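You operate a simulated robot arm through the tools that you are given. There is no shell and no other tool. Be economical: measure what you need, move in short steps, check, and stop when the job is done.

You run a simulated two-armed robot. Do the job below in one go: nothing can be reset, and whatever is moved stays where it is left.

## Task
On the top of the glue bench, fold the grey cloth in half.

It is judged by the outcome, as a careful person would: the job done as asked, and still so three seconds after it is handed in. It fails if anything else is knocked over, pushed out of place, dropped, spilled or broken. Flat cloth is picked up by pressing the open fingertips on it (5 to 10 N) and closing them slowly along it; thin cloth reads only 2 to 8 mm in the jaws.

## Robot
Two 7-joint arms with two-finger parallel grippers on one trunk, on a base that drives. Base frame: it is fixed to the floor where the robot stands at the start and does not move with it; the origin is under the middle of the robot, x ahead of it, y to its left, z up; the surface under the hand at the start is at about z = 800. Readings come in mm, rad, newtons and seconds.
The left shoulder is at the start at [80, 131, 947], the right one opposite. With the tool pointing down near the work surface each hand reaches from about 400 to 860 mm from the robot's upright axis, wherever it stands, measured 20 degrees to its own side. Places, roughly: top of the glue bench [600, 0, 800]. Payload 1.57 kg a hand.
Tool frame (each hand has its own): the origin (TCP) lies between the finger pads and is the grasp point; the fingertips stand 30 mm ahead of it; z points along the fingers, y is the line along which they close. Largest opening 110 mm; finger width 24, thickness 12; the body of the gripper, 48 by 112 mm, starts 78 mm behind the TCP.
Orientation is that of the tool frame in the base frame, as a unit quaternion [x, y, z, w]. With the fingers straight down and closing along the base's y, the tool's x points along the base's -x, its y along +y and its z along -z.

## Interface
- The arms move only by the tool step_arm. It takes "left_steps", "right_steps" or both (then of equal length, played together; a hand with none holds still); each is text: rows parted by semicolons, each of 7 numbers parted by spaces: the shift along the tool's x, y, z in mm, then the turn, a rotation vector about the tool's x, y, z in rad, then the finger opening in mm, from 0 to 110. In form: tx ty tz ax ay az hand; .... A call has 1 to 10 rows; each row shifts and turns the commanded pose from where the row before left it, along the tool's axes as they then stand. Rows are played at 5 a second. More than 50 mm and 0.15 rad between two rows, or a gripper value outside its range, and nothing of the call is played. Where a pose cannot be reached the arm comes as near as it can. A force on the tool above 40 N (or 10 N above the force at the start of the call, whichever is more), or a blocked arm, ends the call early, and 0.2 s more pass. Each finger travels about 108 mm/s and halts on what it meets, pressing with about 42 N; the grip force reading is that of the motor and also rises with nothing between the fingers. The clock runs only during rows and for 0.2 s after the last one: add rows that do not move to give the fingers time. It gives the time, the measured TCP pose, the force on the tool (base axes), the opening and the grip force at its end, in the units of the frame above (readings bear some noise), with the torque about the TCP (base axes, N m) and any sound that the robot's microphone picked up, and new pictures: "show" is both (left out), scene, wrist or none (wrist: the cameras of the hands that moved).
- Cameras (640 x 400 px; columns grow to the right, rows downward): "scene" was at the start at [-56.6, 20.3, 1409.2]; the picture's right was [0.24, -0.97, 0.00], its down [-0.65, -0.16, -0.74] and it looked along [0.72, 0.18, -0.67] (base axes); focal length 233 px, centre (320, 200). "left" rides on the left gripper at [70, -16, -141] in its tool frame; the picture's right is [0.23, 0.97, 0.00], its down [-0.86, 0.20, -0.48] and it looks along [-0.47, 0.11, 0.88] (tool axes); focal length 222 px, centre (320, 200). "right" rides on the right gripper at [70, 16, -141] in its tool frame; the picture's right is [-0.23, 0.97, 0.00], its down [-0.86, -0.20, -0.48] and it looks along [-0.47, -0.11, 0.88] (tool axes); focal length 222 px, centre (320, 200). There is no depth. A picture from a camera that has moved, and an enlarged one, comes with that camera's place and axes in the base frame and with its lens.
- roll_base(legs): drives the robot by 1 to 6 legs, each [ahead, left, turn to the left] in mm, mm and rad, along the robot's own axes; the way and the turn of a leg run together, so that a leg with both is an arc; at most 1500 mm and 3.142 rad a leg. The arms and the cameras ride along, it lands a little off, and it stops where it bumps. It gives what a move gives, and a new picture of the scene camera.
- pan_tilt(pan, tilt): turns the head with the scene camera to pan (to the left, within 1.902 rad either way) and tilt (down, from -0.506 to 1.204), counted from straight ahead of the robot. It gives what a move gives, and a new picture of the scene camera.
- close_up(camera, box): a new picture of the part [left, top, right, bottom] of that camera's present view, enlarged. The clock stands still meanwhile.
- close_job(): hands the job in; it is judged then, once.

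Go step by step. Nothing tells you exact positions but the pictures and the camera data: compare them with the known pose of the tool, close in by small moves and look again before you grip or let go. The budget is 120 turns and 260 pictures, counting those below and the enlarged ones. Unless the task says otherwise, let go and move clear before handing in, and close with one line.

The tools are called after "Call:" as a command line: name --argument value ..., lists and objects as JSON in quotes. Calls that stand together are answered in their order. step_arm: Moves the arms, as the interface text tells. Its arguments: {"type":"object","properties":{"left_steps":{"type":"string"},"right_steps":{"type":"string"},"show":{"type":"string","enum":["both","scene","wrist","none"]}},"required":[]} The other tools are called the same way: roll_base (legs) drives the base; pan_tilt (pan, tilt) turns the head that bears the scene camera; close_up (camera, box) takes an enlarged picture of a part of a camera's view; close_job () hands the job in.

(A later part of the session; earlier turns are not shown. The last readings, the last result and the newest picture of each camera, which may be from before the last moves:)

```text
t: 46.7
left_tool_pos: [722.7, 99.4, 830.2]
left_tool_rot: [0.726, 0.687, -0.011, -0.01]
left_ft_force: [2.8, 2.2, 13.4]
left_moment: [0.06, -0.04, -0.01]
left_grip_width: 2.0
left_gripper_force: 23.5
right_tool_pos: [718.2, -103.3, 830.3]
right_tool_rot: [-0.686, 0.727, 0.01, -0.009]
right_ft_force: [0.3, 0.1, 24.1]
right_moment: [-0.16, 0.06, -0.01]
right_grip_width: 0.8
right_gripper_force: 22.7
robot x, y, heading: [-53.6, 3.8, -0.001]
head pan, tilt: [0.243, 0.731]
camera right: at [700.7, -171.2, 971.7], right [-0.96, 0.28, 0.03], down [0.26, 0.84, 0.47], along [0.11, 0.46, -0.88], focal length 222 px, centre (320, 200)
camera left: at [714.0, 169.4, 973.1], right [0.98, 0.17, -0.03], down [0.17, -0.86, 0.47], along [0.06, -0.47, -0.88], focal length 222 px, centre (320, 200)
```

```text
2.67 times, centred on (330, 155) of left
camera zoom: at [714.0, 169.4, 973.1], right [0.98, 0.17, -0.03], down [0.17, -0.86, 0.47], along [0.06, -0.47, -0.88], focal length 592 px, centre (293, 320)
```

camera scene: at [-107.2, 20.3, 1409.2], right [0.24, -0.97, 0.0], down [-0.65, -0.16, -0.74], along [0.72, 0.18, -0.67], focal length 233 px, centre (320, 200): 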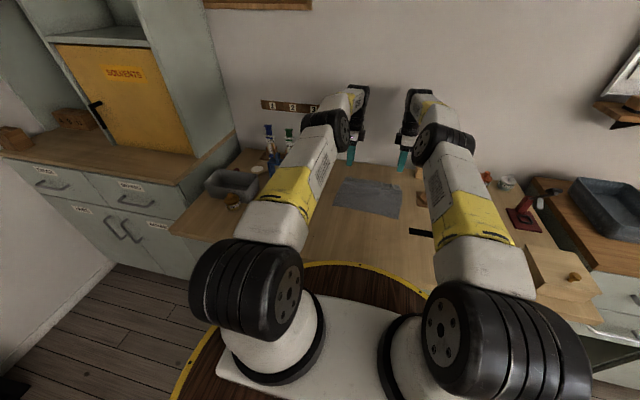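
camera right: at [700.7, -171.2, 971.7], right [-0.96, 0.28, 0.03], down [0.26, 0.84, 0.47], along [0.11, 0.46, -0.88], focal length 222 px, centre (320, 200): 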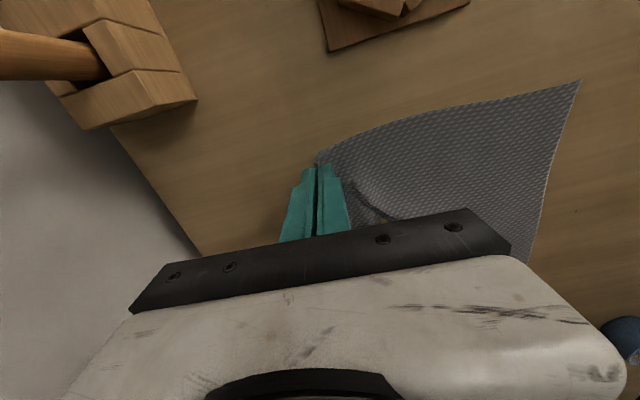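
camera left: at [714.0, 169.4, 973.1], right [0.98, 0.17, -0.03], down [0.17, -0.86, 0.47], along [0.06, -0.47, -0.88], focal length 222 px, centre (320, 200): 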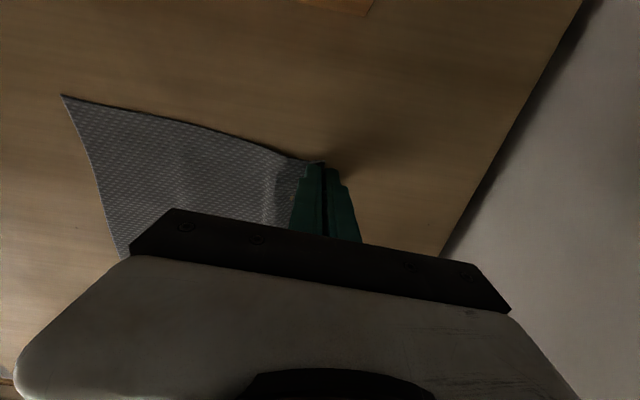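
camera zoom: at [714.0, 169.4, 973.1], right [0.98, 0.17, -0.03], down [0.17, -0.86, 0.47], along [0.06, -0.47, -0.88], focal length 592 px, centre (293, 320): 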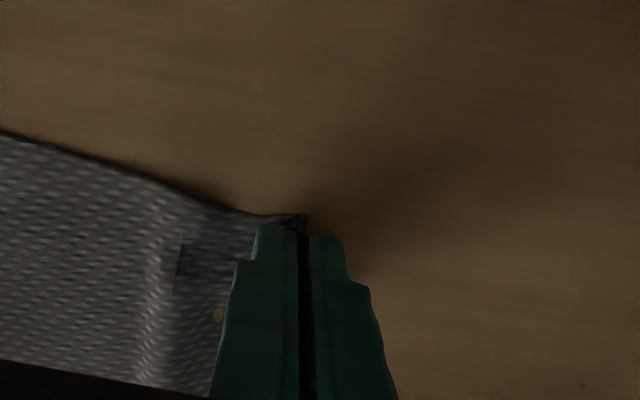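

Both jaws seem to hold the edge (2.0 and 0.8 mm). A lift test comes next.

Call:
step_arm --left_steps "0 -1 -5 0 0 0 0; 0 -2 -10 0 0 0 0; 0 -3 -12 0 0 0 0; 0 -4 -12 0 0 0 0; 0 0 0 0 0 0 0" --right_steps "0 1 -5 0 0 0 0; 0 2 -10 0 0 0 0; 0 3 -12 0 0 0 0; 0 4 -12 0 0 0 0; 0 0 0 0 0 0 0" --show "both"

Call:
close_up --camera "right" --box '[230, 80, 430, 230]'

Call:
close_up --camera "left" --box '[230, 80, 430, 230]'

```text
t: 47.9
left_tool_pos: [714.3, 99.1, 869.2]
left_tool_rot: [0.727, 0.687, -0.012, -0.01]
left_ft_force: [-0.5, -0.3, 0.2]
left_moment: [0.0, -0.01, 0.02]
left_grip_width: 1.5
left_gripper_force: 23.9
right_tool_pos: [708.9, -103.2, 868.7]
right_tool_rot: [-0.686, 0.727, 0.011, -0.01]
right_ft_force: [0.1, 0.0, -0.3]
right_moment: [-0.01, -0.01, 0.01]
right_grip_width: 0.4
right_gripper_force: 22.8
robot x, y, heading: [-49.4, -3.1, -0.0]
head pan, tilt: [0.243, 0.731]
camera scene: at [-107.2, 20.2, 1409.2], right [0.24, -0.97, 0.0], down [-0.65, -0.16, -0.74], along [0.72, 0.18, -0.67], focal length 233 px, centre (320, 200)
camera right: at [692.2, -171.6, 1009.5], right [-0.96, 0.28, 0.03], down [0.26, 0.84, 0.47], along [0.11, 0.46, -0.88], focal length 222 px, centre (320, 200)
camera left: at [706.3, 169.4, 1011.2], right [0.98, 0.17, -0.03], down [0.17, -0.87, 0.47], along [0.06, -0.47, -0.88], focal length 222 px, centre (320, 200)
```

scene: 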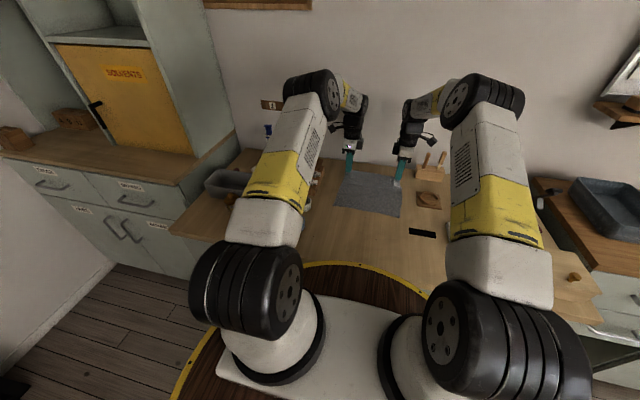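
right: 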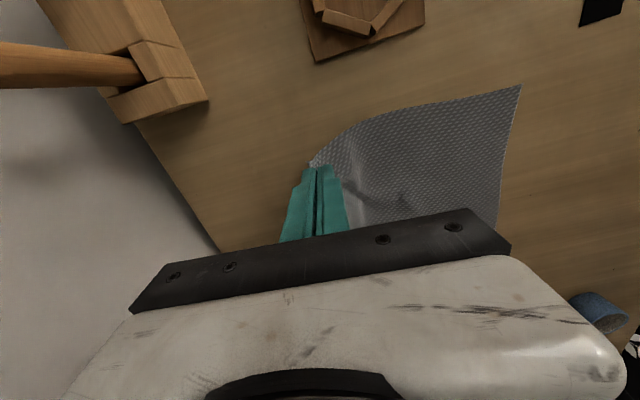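
left: 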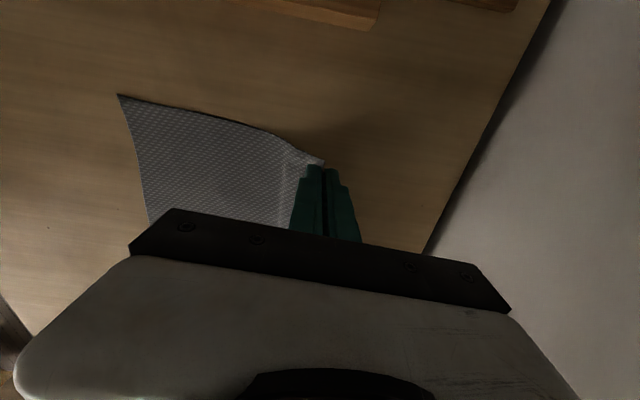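

```text
2.67 times, centred on (330, 155) of right
camera zoom: at [692.2, -171.6, 1009.5], right [-0.96, 0.28, 0.03], down [0.26, 0.84, 0.47], along [0.11, 0.46, -0.88], focal length 592 px, centre (293, 320)
```

zoom: 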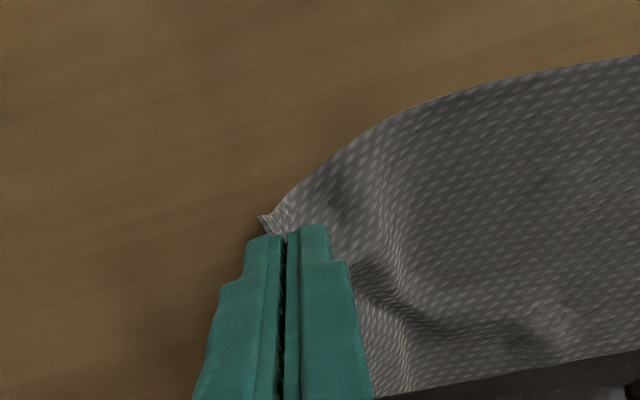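

```text
2.67 times, centred on (330, 155) of left
camera zoom: at [706.3, 169.4, 1011.2], right [0.98, 0.17, -0.03], down [0.17, -0.87, 0.47], along [0.06, -0.47, -0.88], focal length 592 px, centre (293, 320)
```

zoom: 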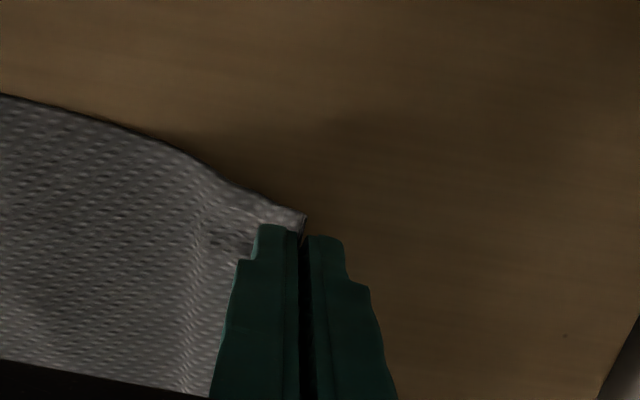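

Both edges are held upright in the jaws. I'll raise and bring them back partway, then back the base 50 mm as part of the fold motion.

Call:
step_arm --left_steps "0 -6 -12 0 0 0 0; 0 -7 -10 0 0 0 0; 0 -9 -8 0 0 0 0; 0 -9 -7 0 0 0 0; 0 -10 -5 0 0 0 0; 0 -10 -4 0 0 0 0; 0 0 0 0 0 0 0" --right_steps "0 6 -12 0 0 0 0; 0 7 -10 0 0 0 0; 0 9 -8 0 0 0 0; 0 9 -7 0 0 0 0; 0 10 -5 0 0 0 0; 0 10 -4 0 0 0 0; 0 0 0 0 0 0 0" --show "none"

Call:
roll_base --legs '[[-50, 0, 0]]'

Call:
close_up --camera "scene" --box '[290, 140, 450, 240]'

Call:
close_up --camera "right" --box '[230, 40, 640, 300]'

```text
t: 49.5
left_tool_pos: [664.9, 102.3, 917.0]
left_tool_rot: [0.727, 0.687, -0.011, -0.01]
left_ft_force: [0.5, 0.0, 0.5]
left_moment: [0.0, 0.0, 0.0]
left_grip_width: 1.3
left_gripper_force: 23.5
right_tool_pos: [659.5, -100.8, 917.2]
right_tool_rot: [-0.686, 0.727, 0.01, -0.01]
right_ft_force: [0.9, 0.5, 0.4]
right_moment: [0.01, -0.01, -0.02]
right_grip_width: 0.4
right_gripper_force: 22.5
robot x, y, heading: [-48.8, -1.5, -0.0]
head pan, tilt: [0.243, 0.731]
```

```text
t: 50.4
left_tool_pos: [614.5, 101.7, 917.2]
left_tool_rot: [0.726, 0.687, -0.011, -0.011]
left_ft_force: [0.7, -0.7, 0.2]
left_moment: [-0.01, -0.02, 0.02]
left_grip_width: 1.7
left_gripper_force: 23.0
right_tool_pos: [610.0, -99.8, 916.3]
right_tool_rot: [-0.686, 0.727, 0.01, -0.01]
right_ft_force: [0.4, -0.4, 0.3]
right_moment: [0.01, 0.04, -0.01]
right_grip_width: 0.2
right_gripper_force: 22.5
robot x, y, heading: [-101.8, 2.6, -0.0]
head pan, tilt: [0.243, 0.731]
camera scene: at [-156.9, 20.2, 1409.2], right [0.24, -0.97, 0.0], down [-0.65, -0.16, -0.74], along [0.72, 0.18, -0.67], focal length 233 px, centre (320, 200)
```

scene: 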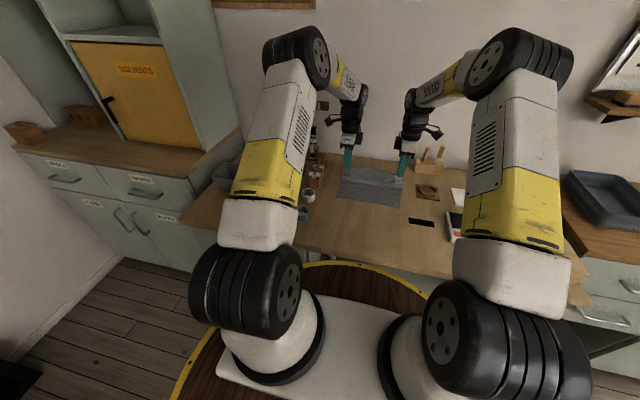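

```text
4.00 times, centred on (370, 190) of scene
camera zoom: at [-156.9, 20.2, 1409.2], right [0.24, -0.97, 0.0], down [-0.65, -0.16, -0.74], along [0.72, 0.18, -0.67], focal length 933 px, centre (120, 240)
```

zoom: 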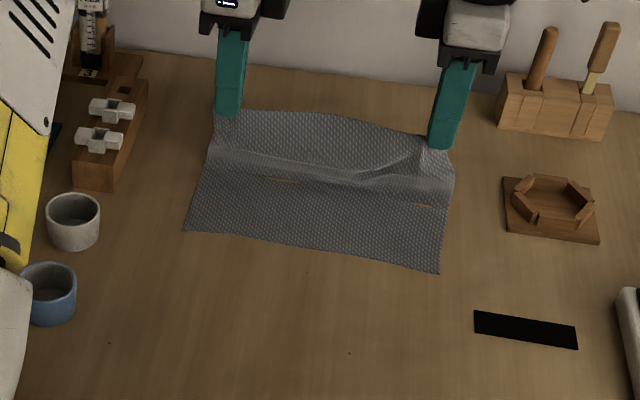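

```text
1.54 times, centred on (435, 170) of right
camera zoom: at [594.0, -167.9, 1057.4], right [-0.96, 0.28, 0.03], down [0.26, 0.84, 0.47], along [0.11, 0.46, -0.88], focal length 342 px, centre (143, 246)
```

zoom: 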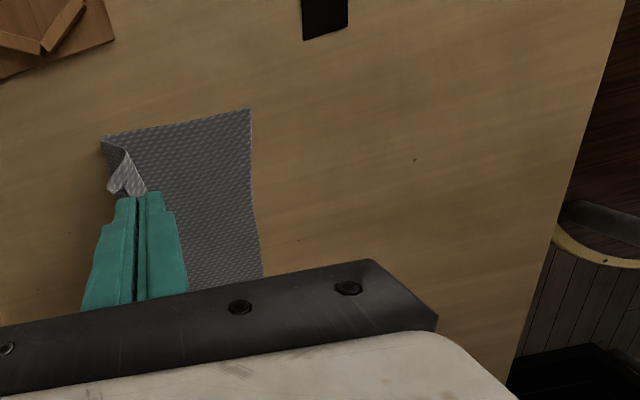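

The fold is forming nicely with the cloth flowing straight down from the jaws. I'll continue over and down toward the near edge (now x≈525), tilting gradually.

Call:
step_arm --left_steps "0 -19.2 2.2 -0.09 0 0 0; 0 -21.2 7.4 -0.09 0 0 0; 0 -20.6 11.7 -0.09 0 0 0; 0 -20.6 14.2 -0.09 0 0 0; 0 0 0 0 0 0 0" --right_steps "0 18.5 2.2 0.09 0 0 0; 0 20.4 7.4 0.09 0 0 0; 0 19.9 11.7 0.09 0 0 0; 0 19.9 14.2 0.09 0 0 0; 0 0 0 0 0 0 0" --show "both"

Call:
close_up --camera "scene" --box '[290, 140, 450, 240]'

```text
t: 51.6
left_tool_pos: [540.1, 106.9, 874.2]
left_tool_rot: [0.717, 0.678, 0.112, 0.119]
left_ft_force: [0.1, 0.5, -0.7]
left_moment: [-0.01, 0.03, 0.01]
left_grip_width: 1.6
left_gripper_force: 23.3
right_tool_pos: [536.5, -95.5, 873.5]
right_tool_rot: [-0.677, 0.717, -0.12, 0.115]
right_ft_force: [0.4, 0.9, -0.3]
right_moment: [0.0, -0.04, -0.02]
right_grip_width: 0.1
right_gripper_force: 22.8
robot x, y, heading: [-100.3, 0.8, 0.0]
head pan, tilt: [0.243, 0.731]
camera scene: at [-157.0, 20.2, 1409.2], right [0.24, -0.97, 0.0], down [-0.65, -0.16, -0.74], along [0.72, 0.18, -0.67], focal length 233 px, centre (320, 200)
camera right: at [471.5, -161.2, 1001.0], right [-0.91, 0.28, -0.32], down [0.08, 0.85, 0.52], along [0.42, 0.44, -0.79], focal length 222 px, centre (320, 200)
camera left: at [481.5, 180.6, 1003.7], right [0.93, 0.18, 0.32], down [-0.01, -0.85, 0.52], along [0.36, -0.49, -0.79], focal length 222 px, centre (320, 200)
```

scene: 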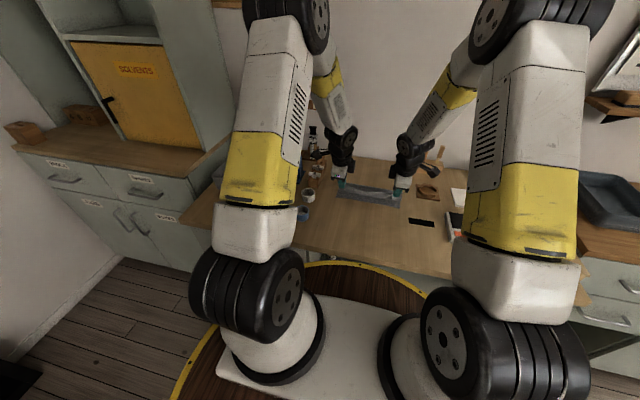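
right: 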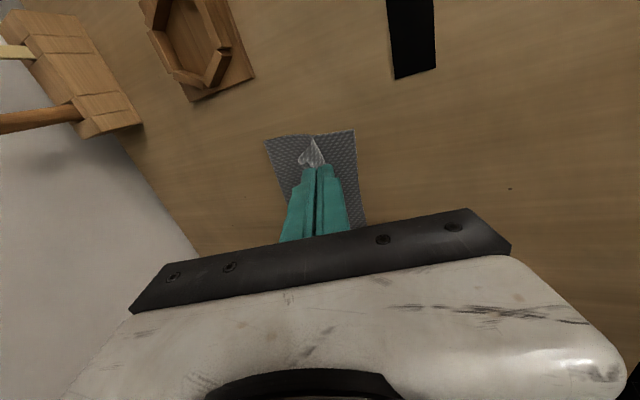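
left: 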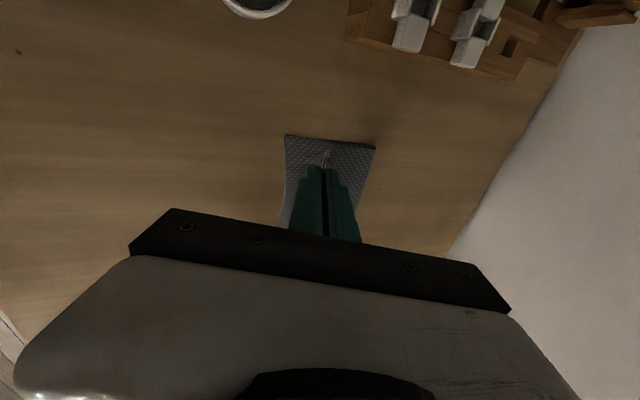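

```text
4.00 times, centred on (370, 190) of scene
camera zoom: at [-157.0, 20.2, 1409.2], right [0.24, -0.97, 0.0], down [-0.65, -0.16, -0.74], along [0.72, 0.18, -0.67], focal length 933 px, centre (120, 240)
```

zoom: 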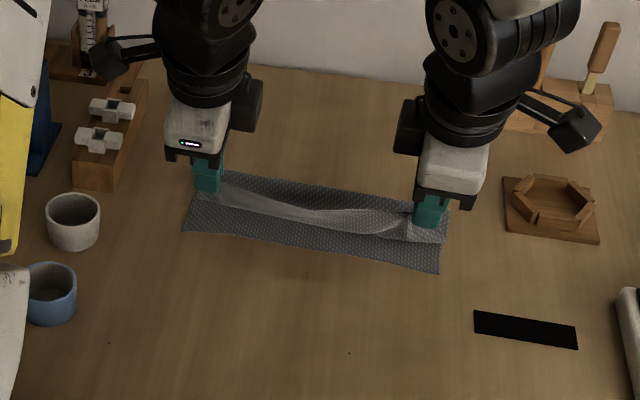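

The fold is tidy, the elbows have plenty of room this time, and the near edge hasn't moved. Lowering the last part.

Call:
step_arm --left_steps "0 -8.9 7 -0.065 0 0 0; 0 -8.9 7 -0.065 0 0 0; 0 -6.9 5.5 -0.065 0 0 0; 0 -6.8 5.5 -0.065 0 0 0; 0 0 0 0 0 0 0" --right_steps "0 8.2 7 0.065 0 0 0; 0 8.2 7 0.065 0 0 0; 0 6.1 5.5 0.065 0 0 0; 0 6 5.5 0.065 0 0 0; 0 0 0 0 0 0 0" --show "wrist"

Call:
close_up --camera "scene" --box '[320, 170, 420, 233]'

Call:
close_up --camera "right" --box '[230, 80, 430, 230]'

Call:
close_up --camera "left" --box '[230, 80, 430, 230]'

```text
t: 52.8
left_tool_pos: [519.0, 180.5, 832.0]
left_tool_rot: [0.649, 0.705, 0.208, 0.196]
left_ft_force: [-5.8, -3.9, 6.8]
left_moment: [-0.02, 0.15, 0.03]
left_grip_width: 1.6
left_gripper_force: 23.4
right_tool_pos: [524.9, -170.6, 840.1]
right_tool_rot: [-0.603, 0.743, -0.22, 0.19]
right_ft_force: [0.1, 0.5, -0.2]
right_moment: [-0.03, -0.02, -0.04]
right_grip_width: 0.2
right_gripper_force: 21.1
robot x, y, heading: [-99.0, 1.5, 0.004]
head pan, tilt: [0.243, 0.731]
stopped in row 5 (right hand): the arm was blocked; the commanded pose is now the measured one
camera right: at [420.8, -221.5, 946.6], right [-0.75, 0.39, -0.54], down [0.07, 0.85, 0.52], along [0.66, 0.35, -0.66], focal length 222 px, centre (320, 200)
camera left: at [421.7, 243.3, 941.2], right [0.79, 0.3, 0.53], down [-0.02, -0.86, 0.52], along [0.61, -0.42, -0.67], focal length 222 px, centre (320, 200)
```

right: 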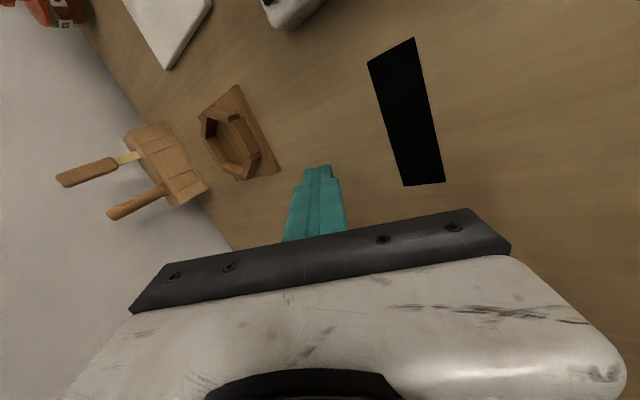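
left: 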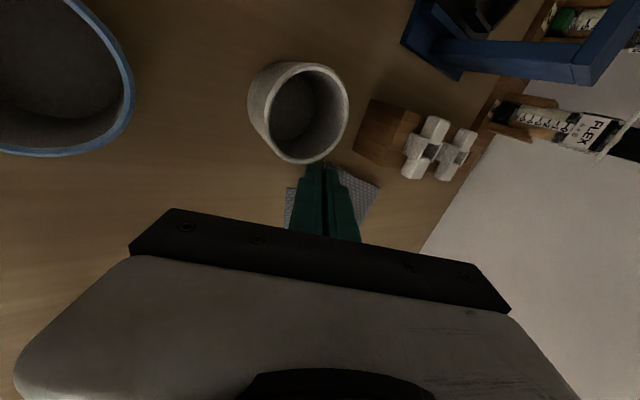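

```text
6.35 times, centred on (370, 202) of scene
camera zoom: at [-157.5, 19.9, 1409.2], right [0.24, -0.97, 0.0], down [-0.65, -0.16, -0.74], along [0.72, 0.18, -0.67], focal length 1481 px, centre (2, 190)
```

zoom: 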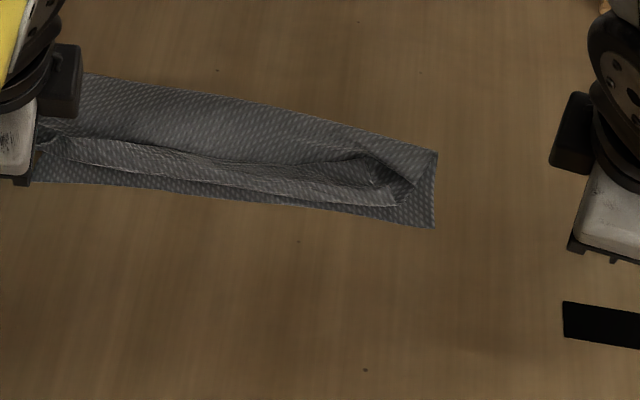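

```text
2.67 times, centred on (330, 155) of right
camera zoom: at [420.8, -221.5, 946.6], right [-0.75, 0.39, -0.54], down [0.07, 0.85, 0.52], along [0.66, 0.35, -0.66], focal length 592 px, centre (293, 320)
```

zoom: 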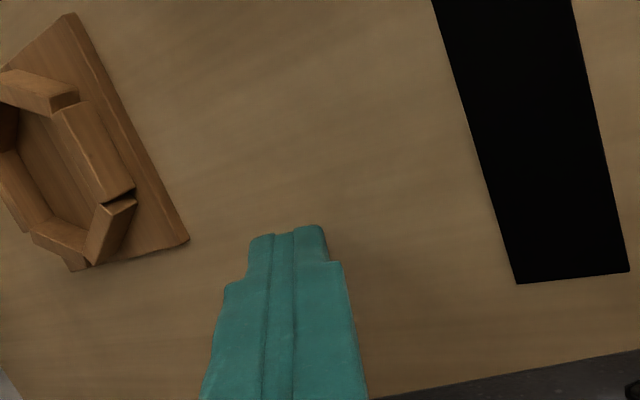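

```text
2.67 times, centred on (330, 155) of left
camera zoom: at [421.7, 243.3, 941.2], right [0.79, 0.3, 0.53], down [-0.02, -0.86, 0.52], along [0.61, -0.42, -0.67], focal length 592 px, centre (293, 320)
```

zoom: 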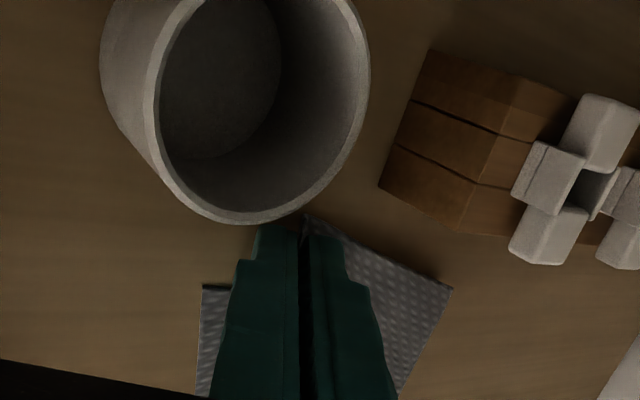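

The elbows met again and shoved both hands outward; the right hand lost its grip and the left dragged the cloth toward the white cup. I'll check the state before moving anything.

Call:
close_up --camera "scene" --box '[260, 150, 420, 250]'

Call:
close_up --camera "left" --box '[0, 0, 640, 400]'

```text
4.00 times, centred on (340, 200) of scene
camera zoom: at [-157.5, 19.9, 1409.2], right [0.24, -0.97, 0.0], down [-0.65, -0.16, -0.74], along [0.72, 0.18, -0.67], focal length 933 px, centre (240, 200)
```

zoom: 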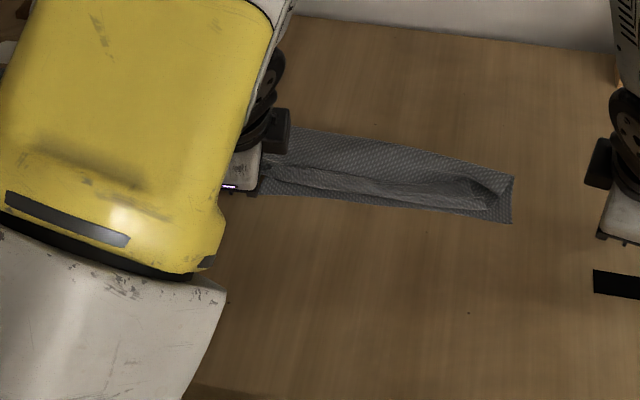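

```text
1.00 times, centred on (320, 200) of left (not enlarged: the box is as wide or as high as the picture)
camera zoom: at [421.7, 243.3, 941.2], right [0.79, 0.3, 0.53], down [-0.02, -0.86, 0.52], along [0.61, -0.42, -0.67], focal length 222 px, centre (320, 200)
```

zoom: 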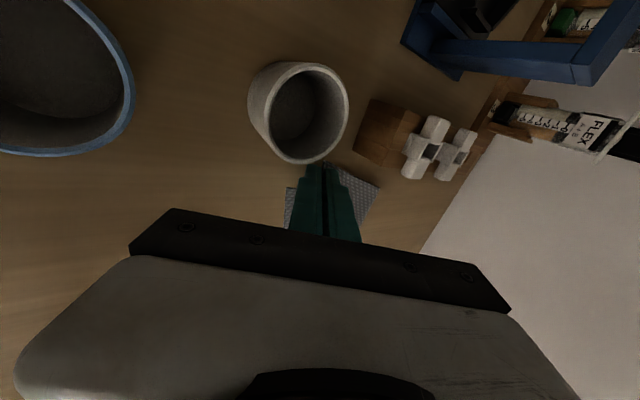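

Nothing has toppled; the white cup stands with the left fingertips beside it. I'll lift both hands straight up, level them, and carry the left corner back to its place.

Call:
step_arm --left_steps "0 8 -13 0 0 0 0; -10 10 -17 0 0 0 0; -10 8 -15 0.145 -0.008 0.0335 0; -10 0 -5 0.145 -0.008 0.0335 0; -10 0 -5 0.145 -0.008 0.0335 0; -10 0 0 0.145 -0.008 0.0335 0; -10 0 0 0 0 0 0; -10 0 0 0 0 0 0; 0 0 0 0 0 0 0" --right_steps "0 -8 -13 0 0 0 0; 0 -10 -17 0 0 0 0; 0 -8 -15 -0.147 -0.006 -0.036 0; 0 0 -5 -0.147 -0.006 -0.036 0; 0 0 -5 -0.147 -0.006 -0.036 0; 0 0 0 -0.147 -0.006 -0.036 0; 0 0 0 0 0 0 0; 0 0 0 0 0 0 0; 0 0 0 0 0 0 0" --show "both"

Call:
close_up --camera "scene" --box '[260, 140, 440, 252]'

```text
refused: row 3 steps farther than a row can; nothing moved
```

```text
3.56 times, centred on (350, 196) of scene
camera zoom: at [-157.5, 19.9, 1409.2], right [0.24, -0.97, 0.0], down [-0.65, -0.16, -0.74], along [0.72, 0.18, -0.67], focal length 829 px, centre (213, 214)
```

zoom: 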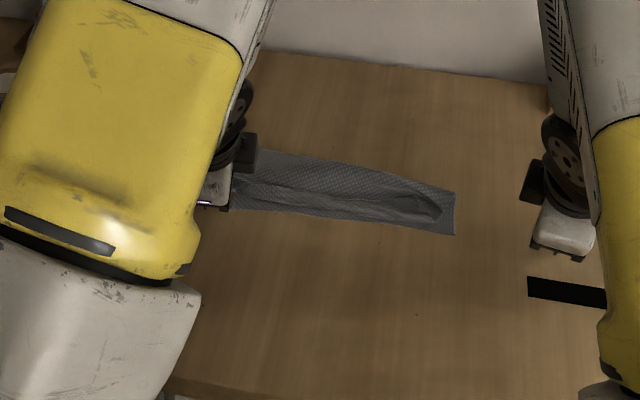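

One row turned slightly too far; repeating with smaller turns.

Call:
step_arm --left_steps "0 8 -13 0 0 0 0; -10 10 -17 0 0 0 0; -10 8 -15 0.116 -0.006 0.027 0; -10 0 -5 0.116 -0.006 0.027 0; -10 0 -5 0.116 -0.006 0.027 0; -10 0 0 0.116 -0.006 0.027 0; -10 0 0 0.116 -0.006 0.027 0; -10 0 0 0 0 0 0; 0 0 0 0 0 0 0" --right_steps "0 -8 -13 0 0 0 0; 0 -10 -17 0 0 0 0; 0 -8 -15 -0.118 -0.005 -0.029 0; 0 0 -5 -0.118 -0.005 -0.029 0; 0 0 -5 -0.118 -0.005 -0.029 0; 0 0 0 -0.118 -0.005 -0.029 0; 0 0 0 -0.118 -0.005 -0.029 0; 0 0 0 0 0 0 0; 0 0 0 0 0 0 0" --show "both"

Call:
close_up --camera "scene" --box '[260, 140, 440, 252]'

```text
t: 54.8
left_tool_pos: [514.2, 109.1, 892.2]
left_tool_rot: [0.726, 0.688, 0.0, -0.003]
left_ft_force: [-0.6, -0.3, -0.1]
left_moment: [-0.01, -0.02, 0.01]
left_grip_width: 1.8
left_gripper_force: 23.9
right_tool_pos: [518.1, -170.2, 901.4]
right_tool_rot: [-0.686, 0.728, 0.0, -0.001]
right_ft_force: [-0.8, -0.5, 0.5]
right_moment: [-0.01, -0.01, -0.01]
right_grip_width: 0.2
right_gripper_force: 21.3
robot x, y, heading: [-99.2, -2.2, -0.003]
head pan, tilt: [0.243, 0.731]
camera scene: at [-157.1, 20.1, 1409.2], right [0.24, -0.97, 0.0], down [-0.65, -0.16, -0.74], along [0.72, 0.18, -0.67], focal length 233 px, centre (320, 200)
camera right: at [498.0, -237.6, 1041.3], right [-0.96, 0.28, 0.0], down [0.25, 0.84, 0.48], along [0.13, 0.46, -0.88], focal length 222 px, centre (320, 200)
camera left: at [501.4, 179.6, 1034.4], right [0.98, 0.17, 0.0], down [0.15, -0.87, 0.48], along [0.08, -0.47, -0.88], focal length 222 px, centre (320, 200)
```

scene: 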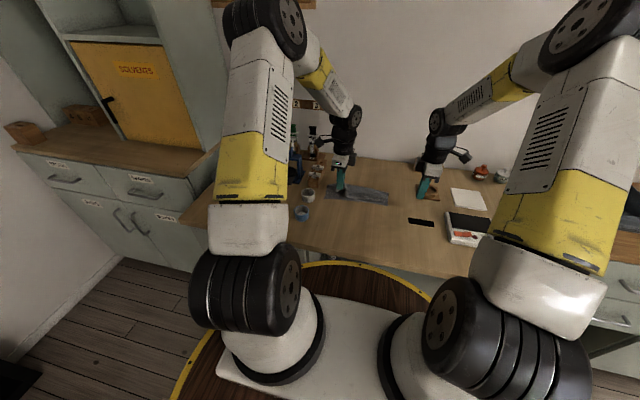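
right: 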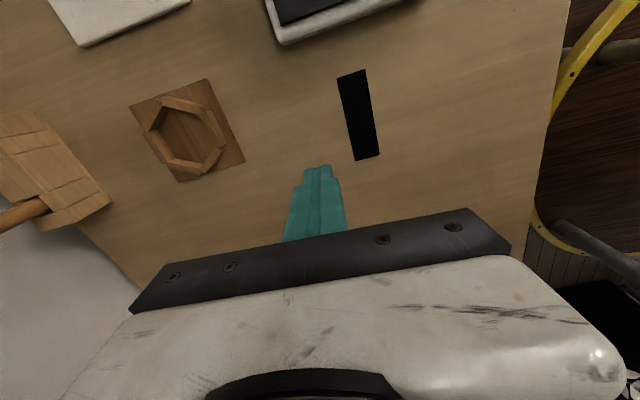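
left: 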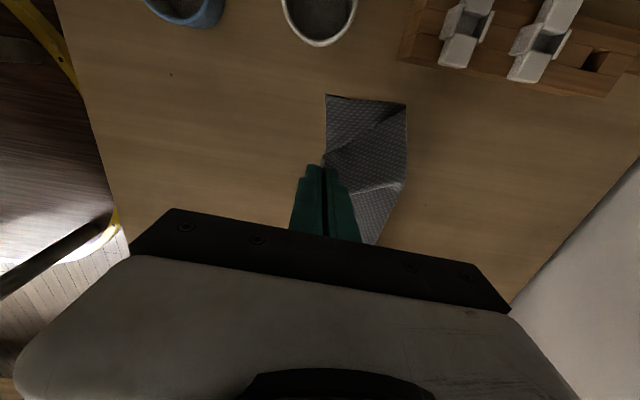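

```text
3.56 times, centred on (350, 196) of scene
camera zoom: at [-157.1, 20.1, 1409.2], right [0.24, -0.97, 0.0], down [-0.65, -0.16, -0.74], along [0.72, 0.18, -0.67], focal length 829 px, centre (213, 214)
```

zoom: 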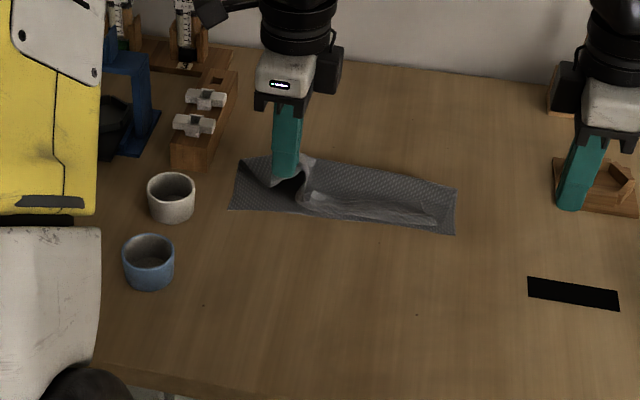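

The cups are unmoved. The cloth has shifted about 45 mm left, with the left hand still holding its corner. I'll drive ahead 50 mm and unfold again with that hand.

Call:
roll_base --legs '[[50, 0, 0]]'

Call:
step_arm --left_steps "5 18 -15 0 0 0 0; 5 18 -15 0 0 0 0; 5 18 -5 0 0 0 0; 5 18 0 0 0 0 0; 5 18 0 0 0 0 0; 5 18 10 0 0 0 0; 5 18 14 0 0 0 0; 5 18 14 0 0 0 0; 0 0 0 0 0 0 0" --show "both"

Call:
close_up --camera "scene" --box '[280, 140, 460, 252]'

```text
t: 55.7
left_tool_pos: [566.1, 109.5, 892.4]
left_tool_rot: [0.725, 0.688, 0.001, -0.002]
left_ft_force: [0.1, 1.3, -0.3]
left_moment: [0.03, -0.05, 0.01]
left_grip_width: 1.5
left_gripper_force: 23.0
right_tool_pos: [569.1, -169.5, 901.7]
right_tool_rot: [-0.686, 0.727, 0.0, -0.002]
right_ft_force: [-0.7, 0.1, -0.8]
right_moment: [0.01, 0.03, 0.02]
right_grip_width: 0.0
right_gripper_force: 21.8
robot x, y, heading: [-50.5, -0.7, 0.003]
head pan, tilt: [0.243, 0.731]
camera scene: at [-106.0, 20.0, 1409.2], right [0.24, -0.97, 0.0], down [-0.65, -0.16, -0.74], along [0.72, 0.18, -0.67], focal length 233 px, centre (320, 200)
```

scene: 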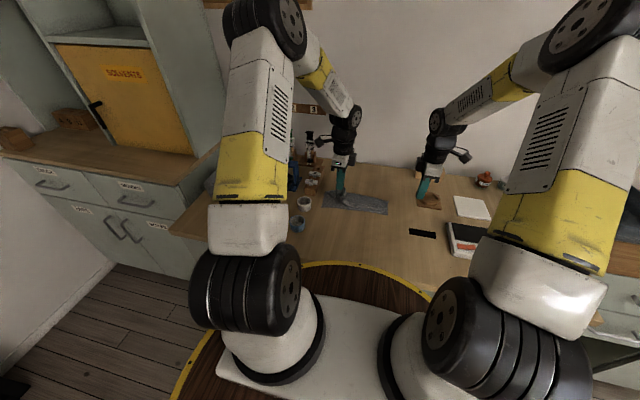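

```text
t: 57.7
left_tool_pos: [709.6, 140.9, 888.6]
left_tool_rot: [0.726, 0.688, 0.0, -0.002]
left_ft_force: [0.2, -0.6, 0.1]
left_moment: [-0.02, -0.02, -0.01]
left_grip_width: 1.7
left_gripper_force: 23.3
right_tool_pos: [568.6, -170.5, 900.5]
right_tool_rot: [-0.687, 0.727, 0.0, 0.0]
right_ft_force: [0.2, 0.6, 0.7]
right_moment: [0.0, 0.0, -0.02]
right_grip_width: 0.0
right_gripper_force: 21.4
robot x, y, heading: [-51.7, -0.4, 0.001]
head pan, tilt: [0.243, 0.731]
camera scene: at [-106.0, 20.0, 1409.2], right [0.24, -0.97, 0.0], down [-0.65, -0.16, -0.74], along [0.72, 0.18, -0.67], focal length 233 px, centre (320, 200)
camera left: at [697.5, 211.1, 1031.5], right [0.98, 0.17, 0.0], down [0.15, -0.87, 0.47], along [0.08, -0.47, -0.88], focal length 222 px, centre (320, 200)
```

scene: 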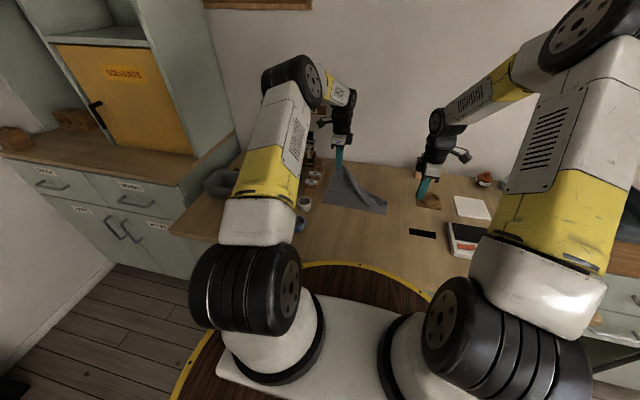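
left: 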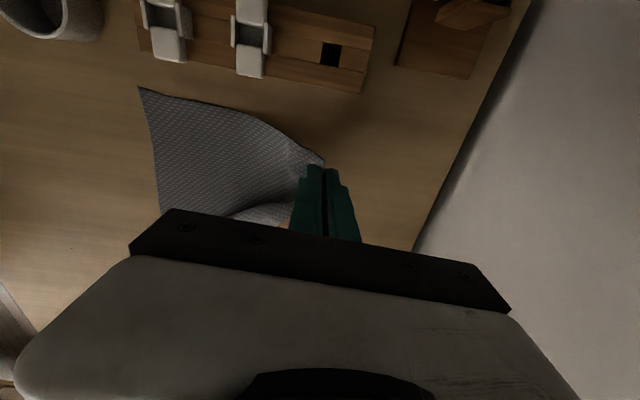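

```text
3.56 times, centred on (370, 196) of scene
camera zoom: at [-106.0, 20.0, 1409.2], right [0.24, -0.97, 0.0], down [-0.65, -0.16, -0.74], along [0.72, 0.18, -0.67], focal length 829 px, centre (142, 214)
```

zoom: 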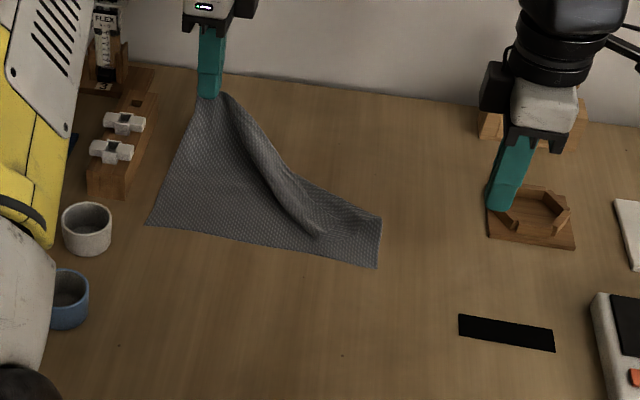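

The left part is unfolded, but the far-right corner is still flipped over, lying near (560,−11). I'll bring the closed right fingers behind that flap and flip it open by pushing away.

Call:
step_arm --right_steps "-42 10 0 0 0 0 0; -42 10 0 0 0 0 0; -42 11 0 0 0 0 0; -42 10 0 0 0 0 0; 0 0 25 0 0 0 0; 0 0 22 0 0 0 0; 0 0 0 0 0 0 0" --show "both"

Call:
close_up --camera "scene" --box '[300, 150, 420, 225]'

```text
t: 59.3
left_tool_pos: [710.1, 140.1, 889.0]
left_tool_rot: [0.726, 0.688, 0.001, -0.002]
left_ft_force: [-0.2, 0.2, 0.2]
left_moment: [-0.01, -0.04, -0.01]
left_grip_width: 1.9
left_gripper_force: 23.4
right_tool_pos: [538.7, 0.7, 852.1]
right_tool_rot: [-0.687, 0.726, -0.001, -0.001]
right_ft_force: [-0.6, 0.8, -0.4]
right_moment: [0.01, 0.0, 0.01]
right_grip_width: 0.1
right_gripper_force: 21.3
robot x, y, heading: [-50.3, 3.4, -0.002]
head pan, tilt: [0.243, 0.731]
camera scene: at [-106.0, 20.1, 1409.2], right [0.24, -0.97, 0.0], down [-0.65, -0.16, -0.74], along [0.72, 0.18, -0.67], focal length 233 px, centre (320, 200)
camera right: at [519.0, -67.0, 993.2], right [-0.96, 0.28, 0.0], down [0.25, 0.84, 0.48], along [0.13, 0.46, -0.88], focal length 222 px, centre (320, 200)
```

scene: 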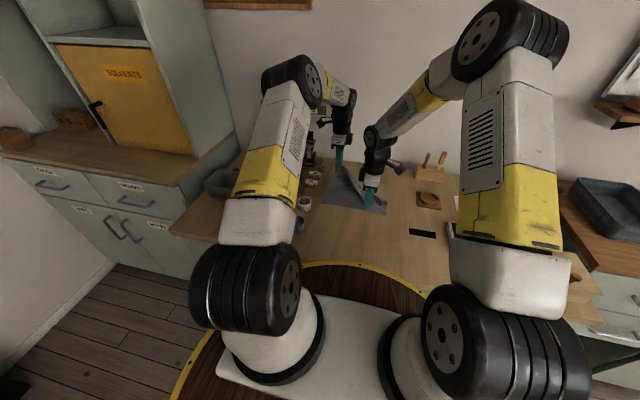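
right: 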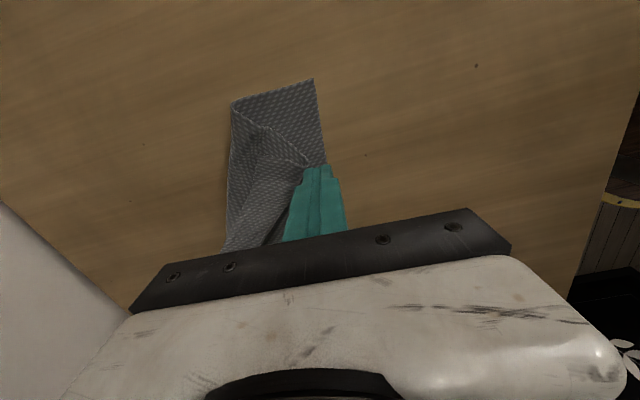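

```text
5.33 times, centred on (360, 188) of scene
camera zoom: at [-106.0, 20.1, 1409.2], right [0.24, -0.97, 0.0], down [-0.65, -0.16, -0.74], along [0.72, 0.18, -0.67], focal length 1244 px, centre (107, 267)
```

zoom: 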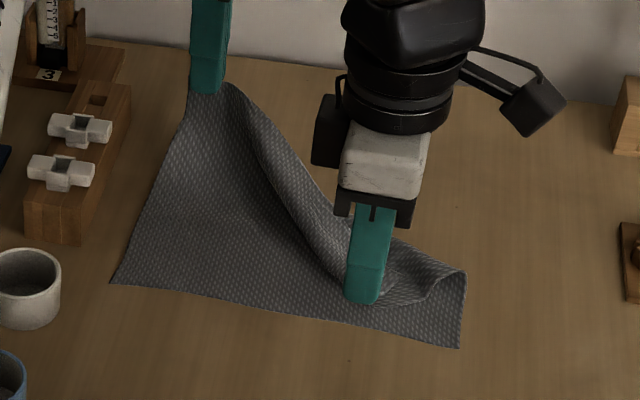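

The flap's corner is right at the finger, so I'll back off a bit first, go down beside it, then sweep away.

Call:
step_arm --right_steps "-12 15 -5 0 0 0 0; 0 0 12 0 0 0 0; 0 0 9 0 0 0 0; 6.8 -16.6 0 0 0 0 0; 6.8 -16.6 0 0 0 0 0; 6.8 -16.6 -2 0 0 0 0; 6.8 -16.6 -3 0 0 0 0; 0 0 0 0 0 0 0" --show "both"

Call:
close_up --camera "scene" --box '[300, 150, 420, 225]'

```text
t: 61.1
left_tool_pos: [710.9, 141.3, 890.6]
left_tool_rot: [0.726, 0.688, 0.001, -0.002]
left_ft_force: [0.3, -0.7, 0.8]
left_moment: [0.03, -0.03, -0.01]
left_grip_width: 1.4
left_gripper_force: 23.3
right_tool_pos: [588.1, -17.3, 842.9]
right_tool_rot: [-0.687, 0.726, 0.0, -0.001]
right_ft_force: [0.2, 0.1, 0.0]
right_moment: [0.02, 0.01, 0.03]
right_grip_width: 0.0
right_gripper_force: 21.3
robot x, y, heading: [-44.7, 1.5, -0.0]
head pan, tilt: [0.243, 0.731]
camera scene: at [-105.9, 20.1, 1409.2], right [0.24, -0.97, 0.0], down [-0.65, -0.16, -0.74], along [0.72, 0.18, -0.67], focal length 233 px, centre (320, 200)
camera right: at [568.5, -84.5, 983.1], right [-0.96, 0.28, 0.0], down [0.25, 0.84, 0.48], along [0.13, 0.46, -0.88], focal length 222 px, centre (320, 200)
```

scene: 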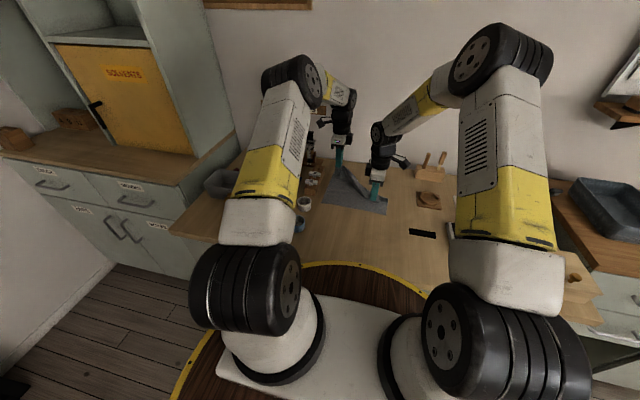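
right: 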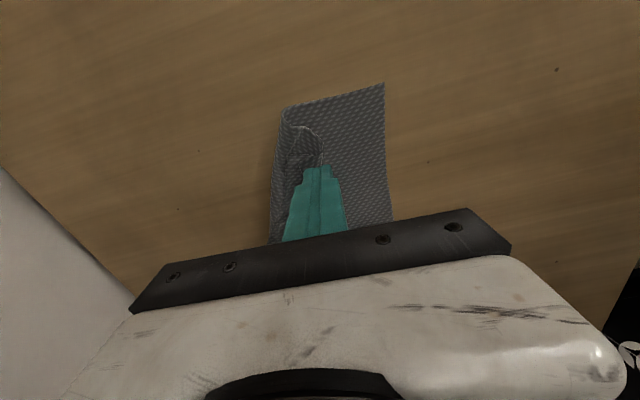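

```text
5.33 times, centred on (360, 188) of scene
camera zoom: at [-105.9, 20.1, 1409.2], right [0.24, -0.97, 0.0], down [-0.65, -0.16, -0.74], along [0.72, 0.18, -0.67], focal length 1244 px, centre (107, 267)
```

zoom: 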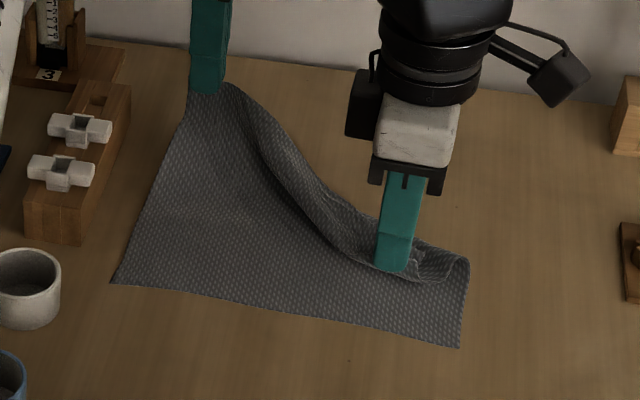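

It works: the flap is opening. I'm continuing the sweep while rising a little.

Call:
step_arm --right_steps "6.8 -16.6 -2 0 0 0 0; 6.8 -16.6 -3 0 0 0 0; 6.8 -16.6 -5 0 0 0 0; 6.8 -16.6 -5 0 0 0 0; 6.8 -16.6 0 0 0 0 0; 6.8 -16.6 0 0 0 0 0; 0 0 0 0 0 0 0" --show "none"

Call:
close_up --camera "scene" --box '[300, 150, 420, 225]'

Call:
close_up --camera "right" --box '[200, 50, 440, 230]'

```text
t: 62.7
left_tool_pos: [710.3, 141.3, 888.9]
left_tool_rot: [0.725, 0.688, 0.0, -0.002]
left_ft_force: [-0.3, -0.1, 0.0]
left_moment: [0.02, 0.01, 0.01]
left_grip_width: 1.8
left_gripper_force: 23.0
right_tool_pos: [686.3, -65.3, 858.0]
right_tool_rot: [-0.687, 0.727, 0.0, 0.0]
right_ft_force: [0.1, 0.8, -0.5]
right_moment: [0.01, -0.04, 0.04]
right_grip_width: 0.0
right_gripper_force: 21.4
robot x, y, heading: [-49.5, -2.7, -0.002]
head pan, tilt: [0.243, 0.731]
```

```text
5.33 times, centred on (360, 188) of scene
camera zoom: at [-105.9, 20.1, 1409.2], right [0.24, -0.97, 0.0], down [-0.65, -0.16, -0.74], along [0.72, 0.18, -0.67], focal length 1244 px, centre (107, 267)
```

zoom: 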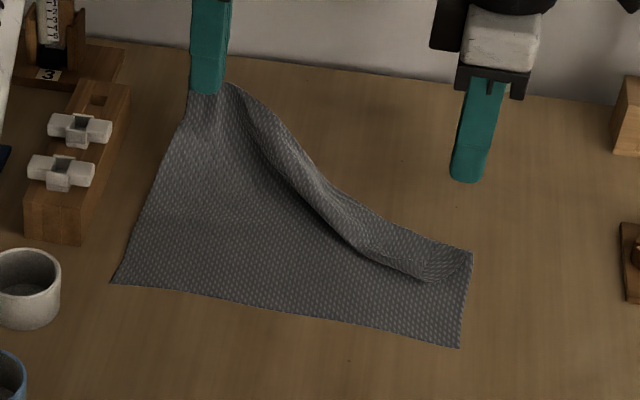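

```text
2.22 times, centred on (320, 140) of right
camera zoom: at [665.8, -131.7, 998.1], right [-0.96, 0.28, 0.0], down [0.25, 0.84, 0.48], along [0.13, 0.46, -0.88], focal length 494 px, centre (320, 333)
```

zoom: 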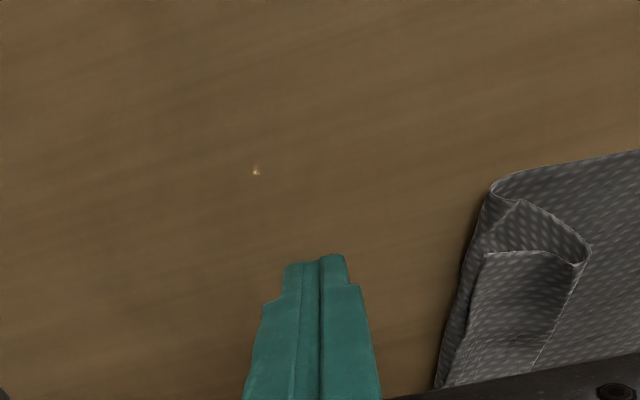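

The last strip slipped under the finger and is rolled back. I'll repeat the sweep, staying low the whole way.

Call:
step_arm --right_steps "0 0 -35 0 0 0 0; -12 36 0 0 0 0 0; -12 36 0 0 0 0 0; -12 36 0 0 0 0 0; -10 34 0 0 0 0 0; 0 0 30 0 0 0 0; 0 0 28 0 0 0 0; 0 0 0 0 0 0 0" --show "none"

Call:
close_up --camera "right" --box '[200, 70, 440, 220]'

```text
t: 64.5
left_tool_pos: [710.3, 140.6, 889.3]
left_tool_rot: [0.725, 0.688, 0.001, -0.003]
left_ft_force: [-0.3, 0.2, 0.0]
left_moment: [0.01, -0.03, -0.01]
left_grip_width: 1.8
left_gripper_force: 23.1
right_tool_pos: [546.8, -9.7, 835.7]
right_tool_rot: [-0.687, 0.726, 0.0, 0.0]
right_ft_force: [0.4, 0.0, -0.6]
right_moment: [0.02, -0.02, 0.01]
right_grip_width: 0.0
right_gripper_force: 21.7
robot x, y, heading: [-48.0, 1.3, 0.005]
head pan, tilt: [0.243, 0.731]
```

```text
2.67 times, centred on (320, 145) of right
camera zoom: at [527.0, -76.8, 975.0], right [-0.96, 0.28, 0.0], down [0.25, 0.84, 0.48], along [0.13, 0.46, -0.88], focal length 592 px, centre (320, 347)
```

zoom: 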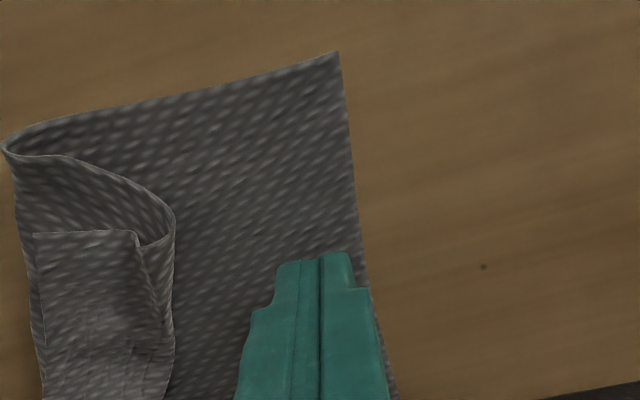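

Call:
step_arm --right_steps "25 0 1 0 0 0 0; 0 -15 0 0 0 0 0; 0 -15 0 0 0 0 0; 0 -15 0 0 0 0 0; 0 -15 0 0 0 0 0; 0 -15 0 0 0 0 0; 0 0 0 0 0 0 0" --show "none"

Call:
close_up --camera "scene" --box '[300, 150, 420, 225]'

Call:
close_up --camera "right" --box '[200, 70, 440, 220]'

```text
t: 66.1
left_tool_pos: [709.6, 140.8, 890.7]
left_tool_rot: [0.725, 0.688, 0.001, -0.003]
left_ft_force: [0.2, 0.2, 0.2]
left_moment: [-0.03, -0.03, 0.03]
left_grip_width: 1.5
left_gripper_force: 23.2
right_tool_pos: [620.2, -39.7, 835.0]
right_tool_rot: [-0.686, 0.727, -0.001, 0.0]
right_ft_force: [0.2, 1.3, 0.4]
right_moment: [-0.02, 0.01, -0.03]
right_grip_width: 0.0
right_gripper_force: 21.0
robot x, y, heading: [-50.1, 1.7, 0.002]
head pan, tilt: [0.243, 0.731]
```

```text
5.33 times, centred on (360, 188) of scene
camera zoom: at [-105.9, 20.1, 1409.2], right [0.24, -0.97, 0.0], down [-0.65, -0.16, -0.74], along [0.72, 0.18, -0.67], focal length 1244 px, centre (107, 267)
```

zoom: 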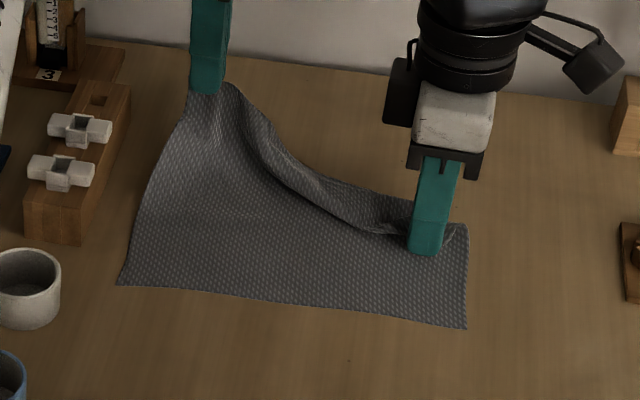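

```text
2.67 times, centred on (320, 145) of right
camera zoom: at [600.7, -107.7, 975.2], right [-0.96, 0.28, 0.0], down [0.25, 0.84, 0.48], along [0.13, 0.46, -0.88], focal length 592 px, centre (320, 347)
```

zoom: 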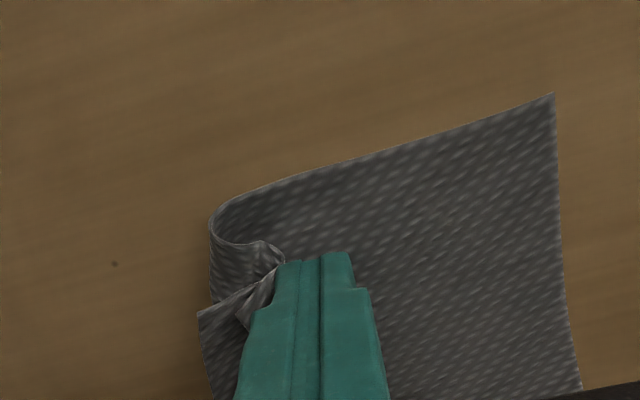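

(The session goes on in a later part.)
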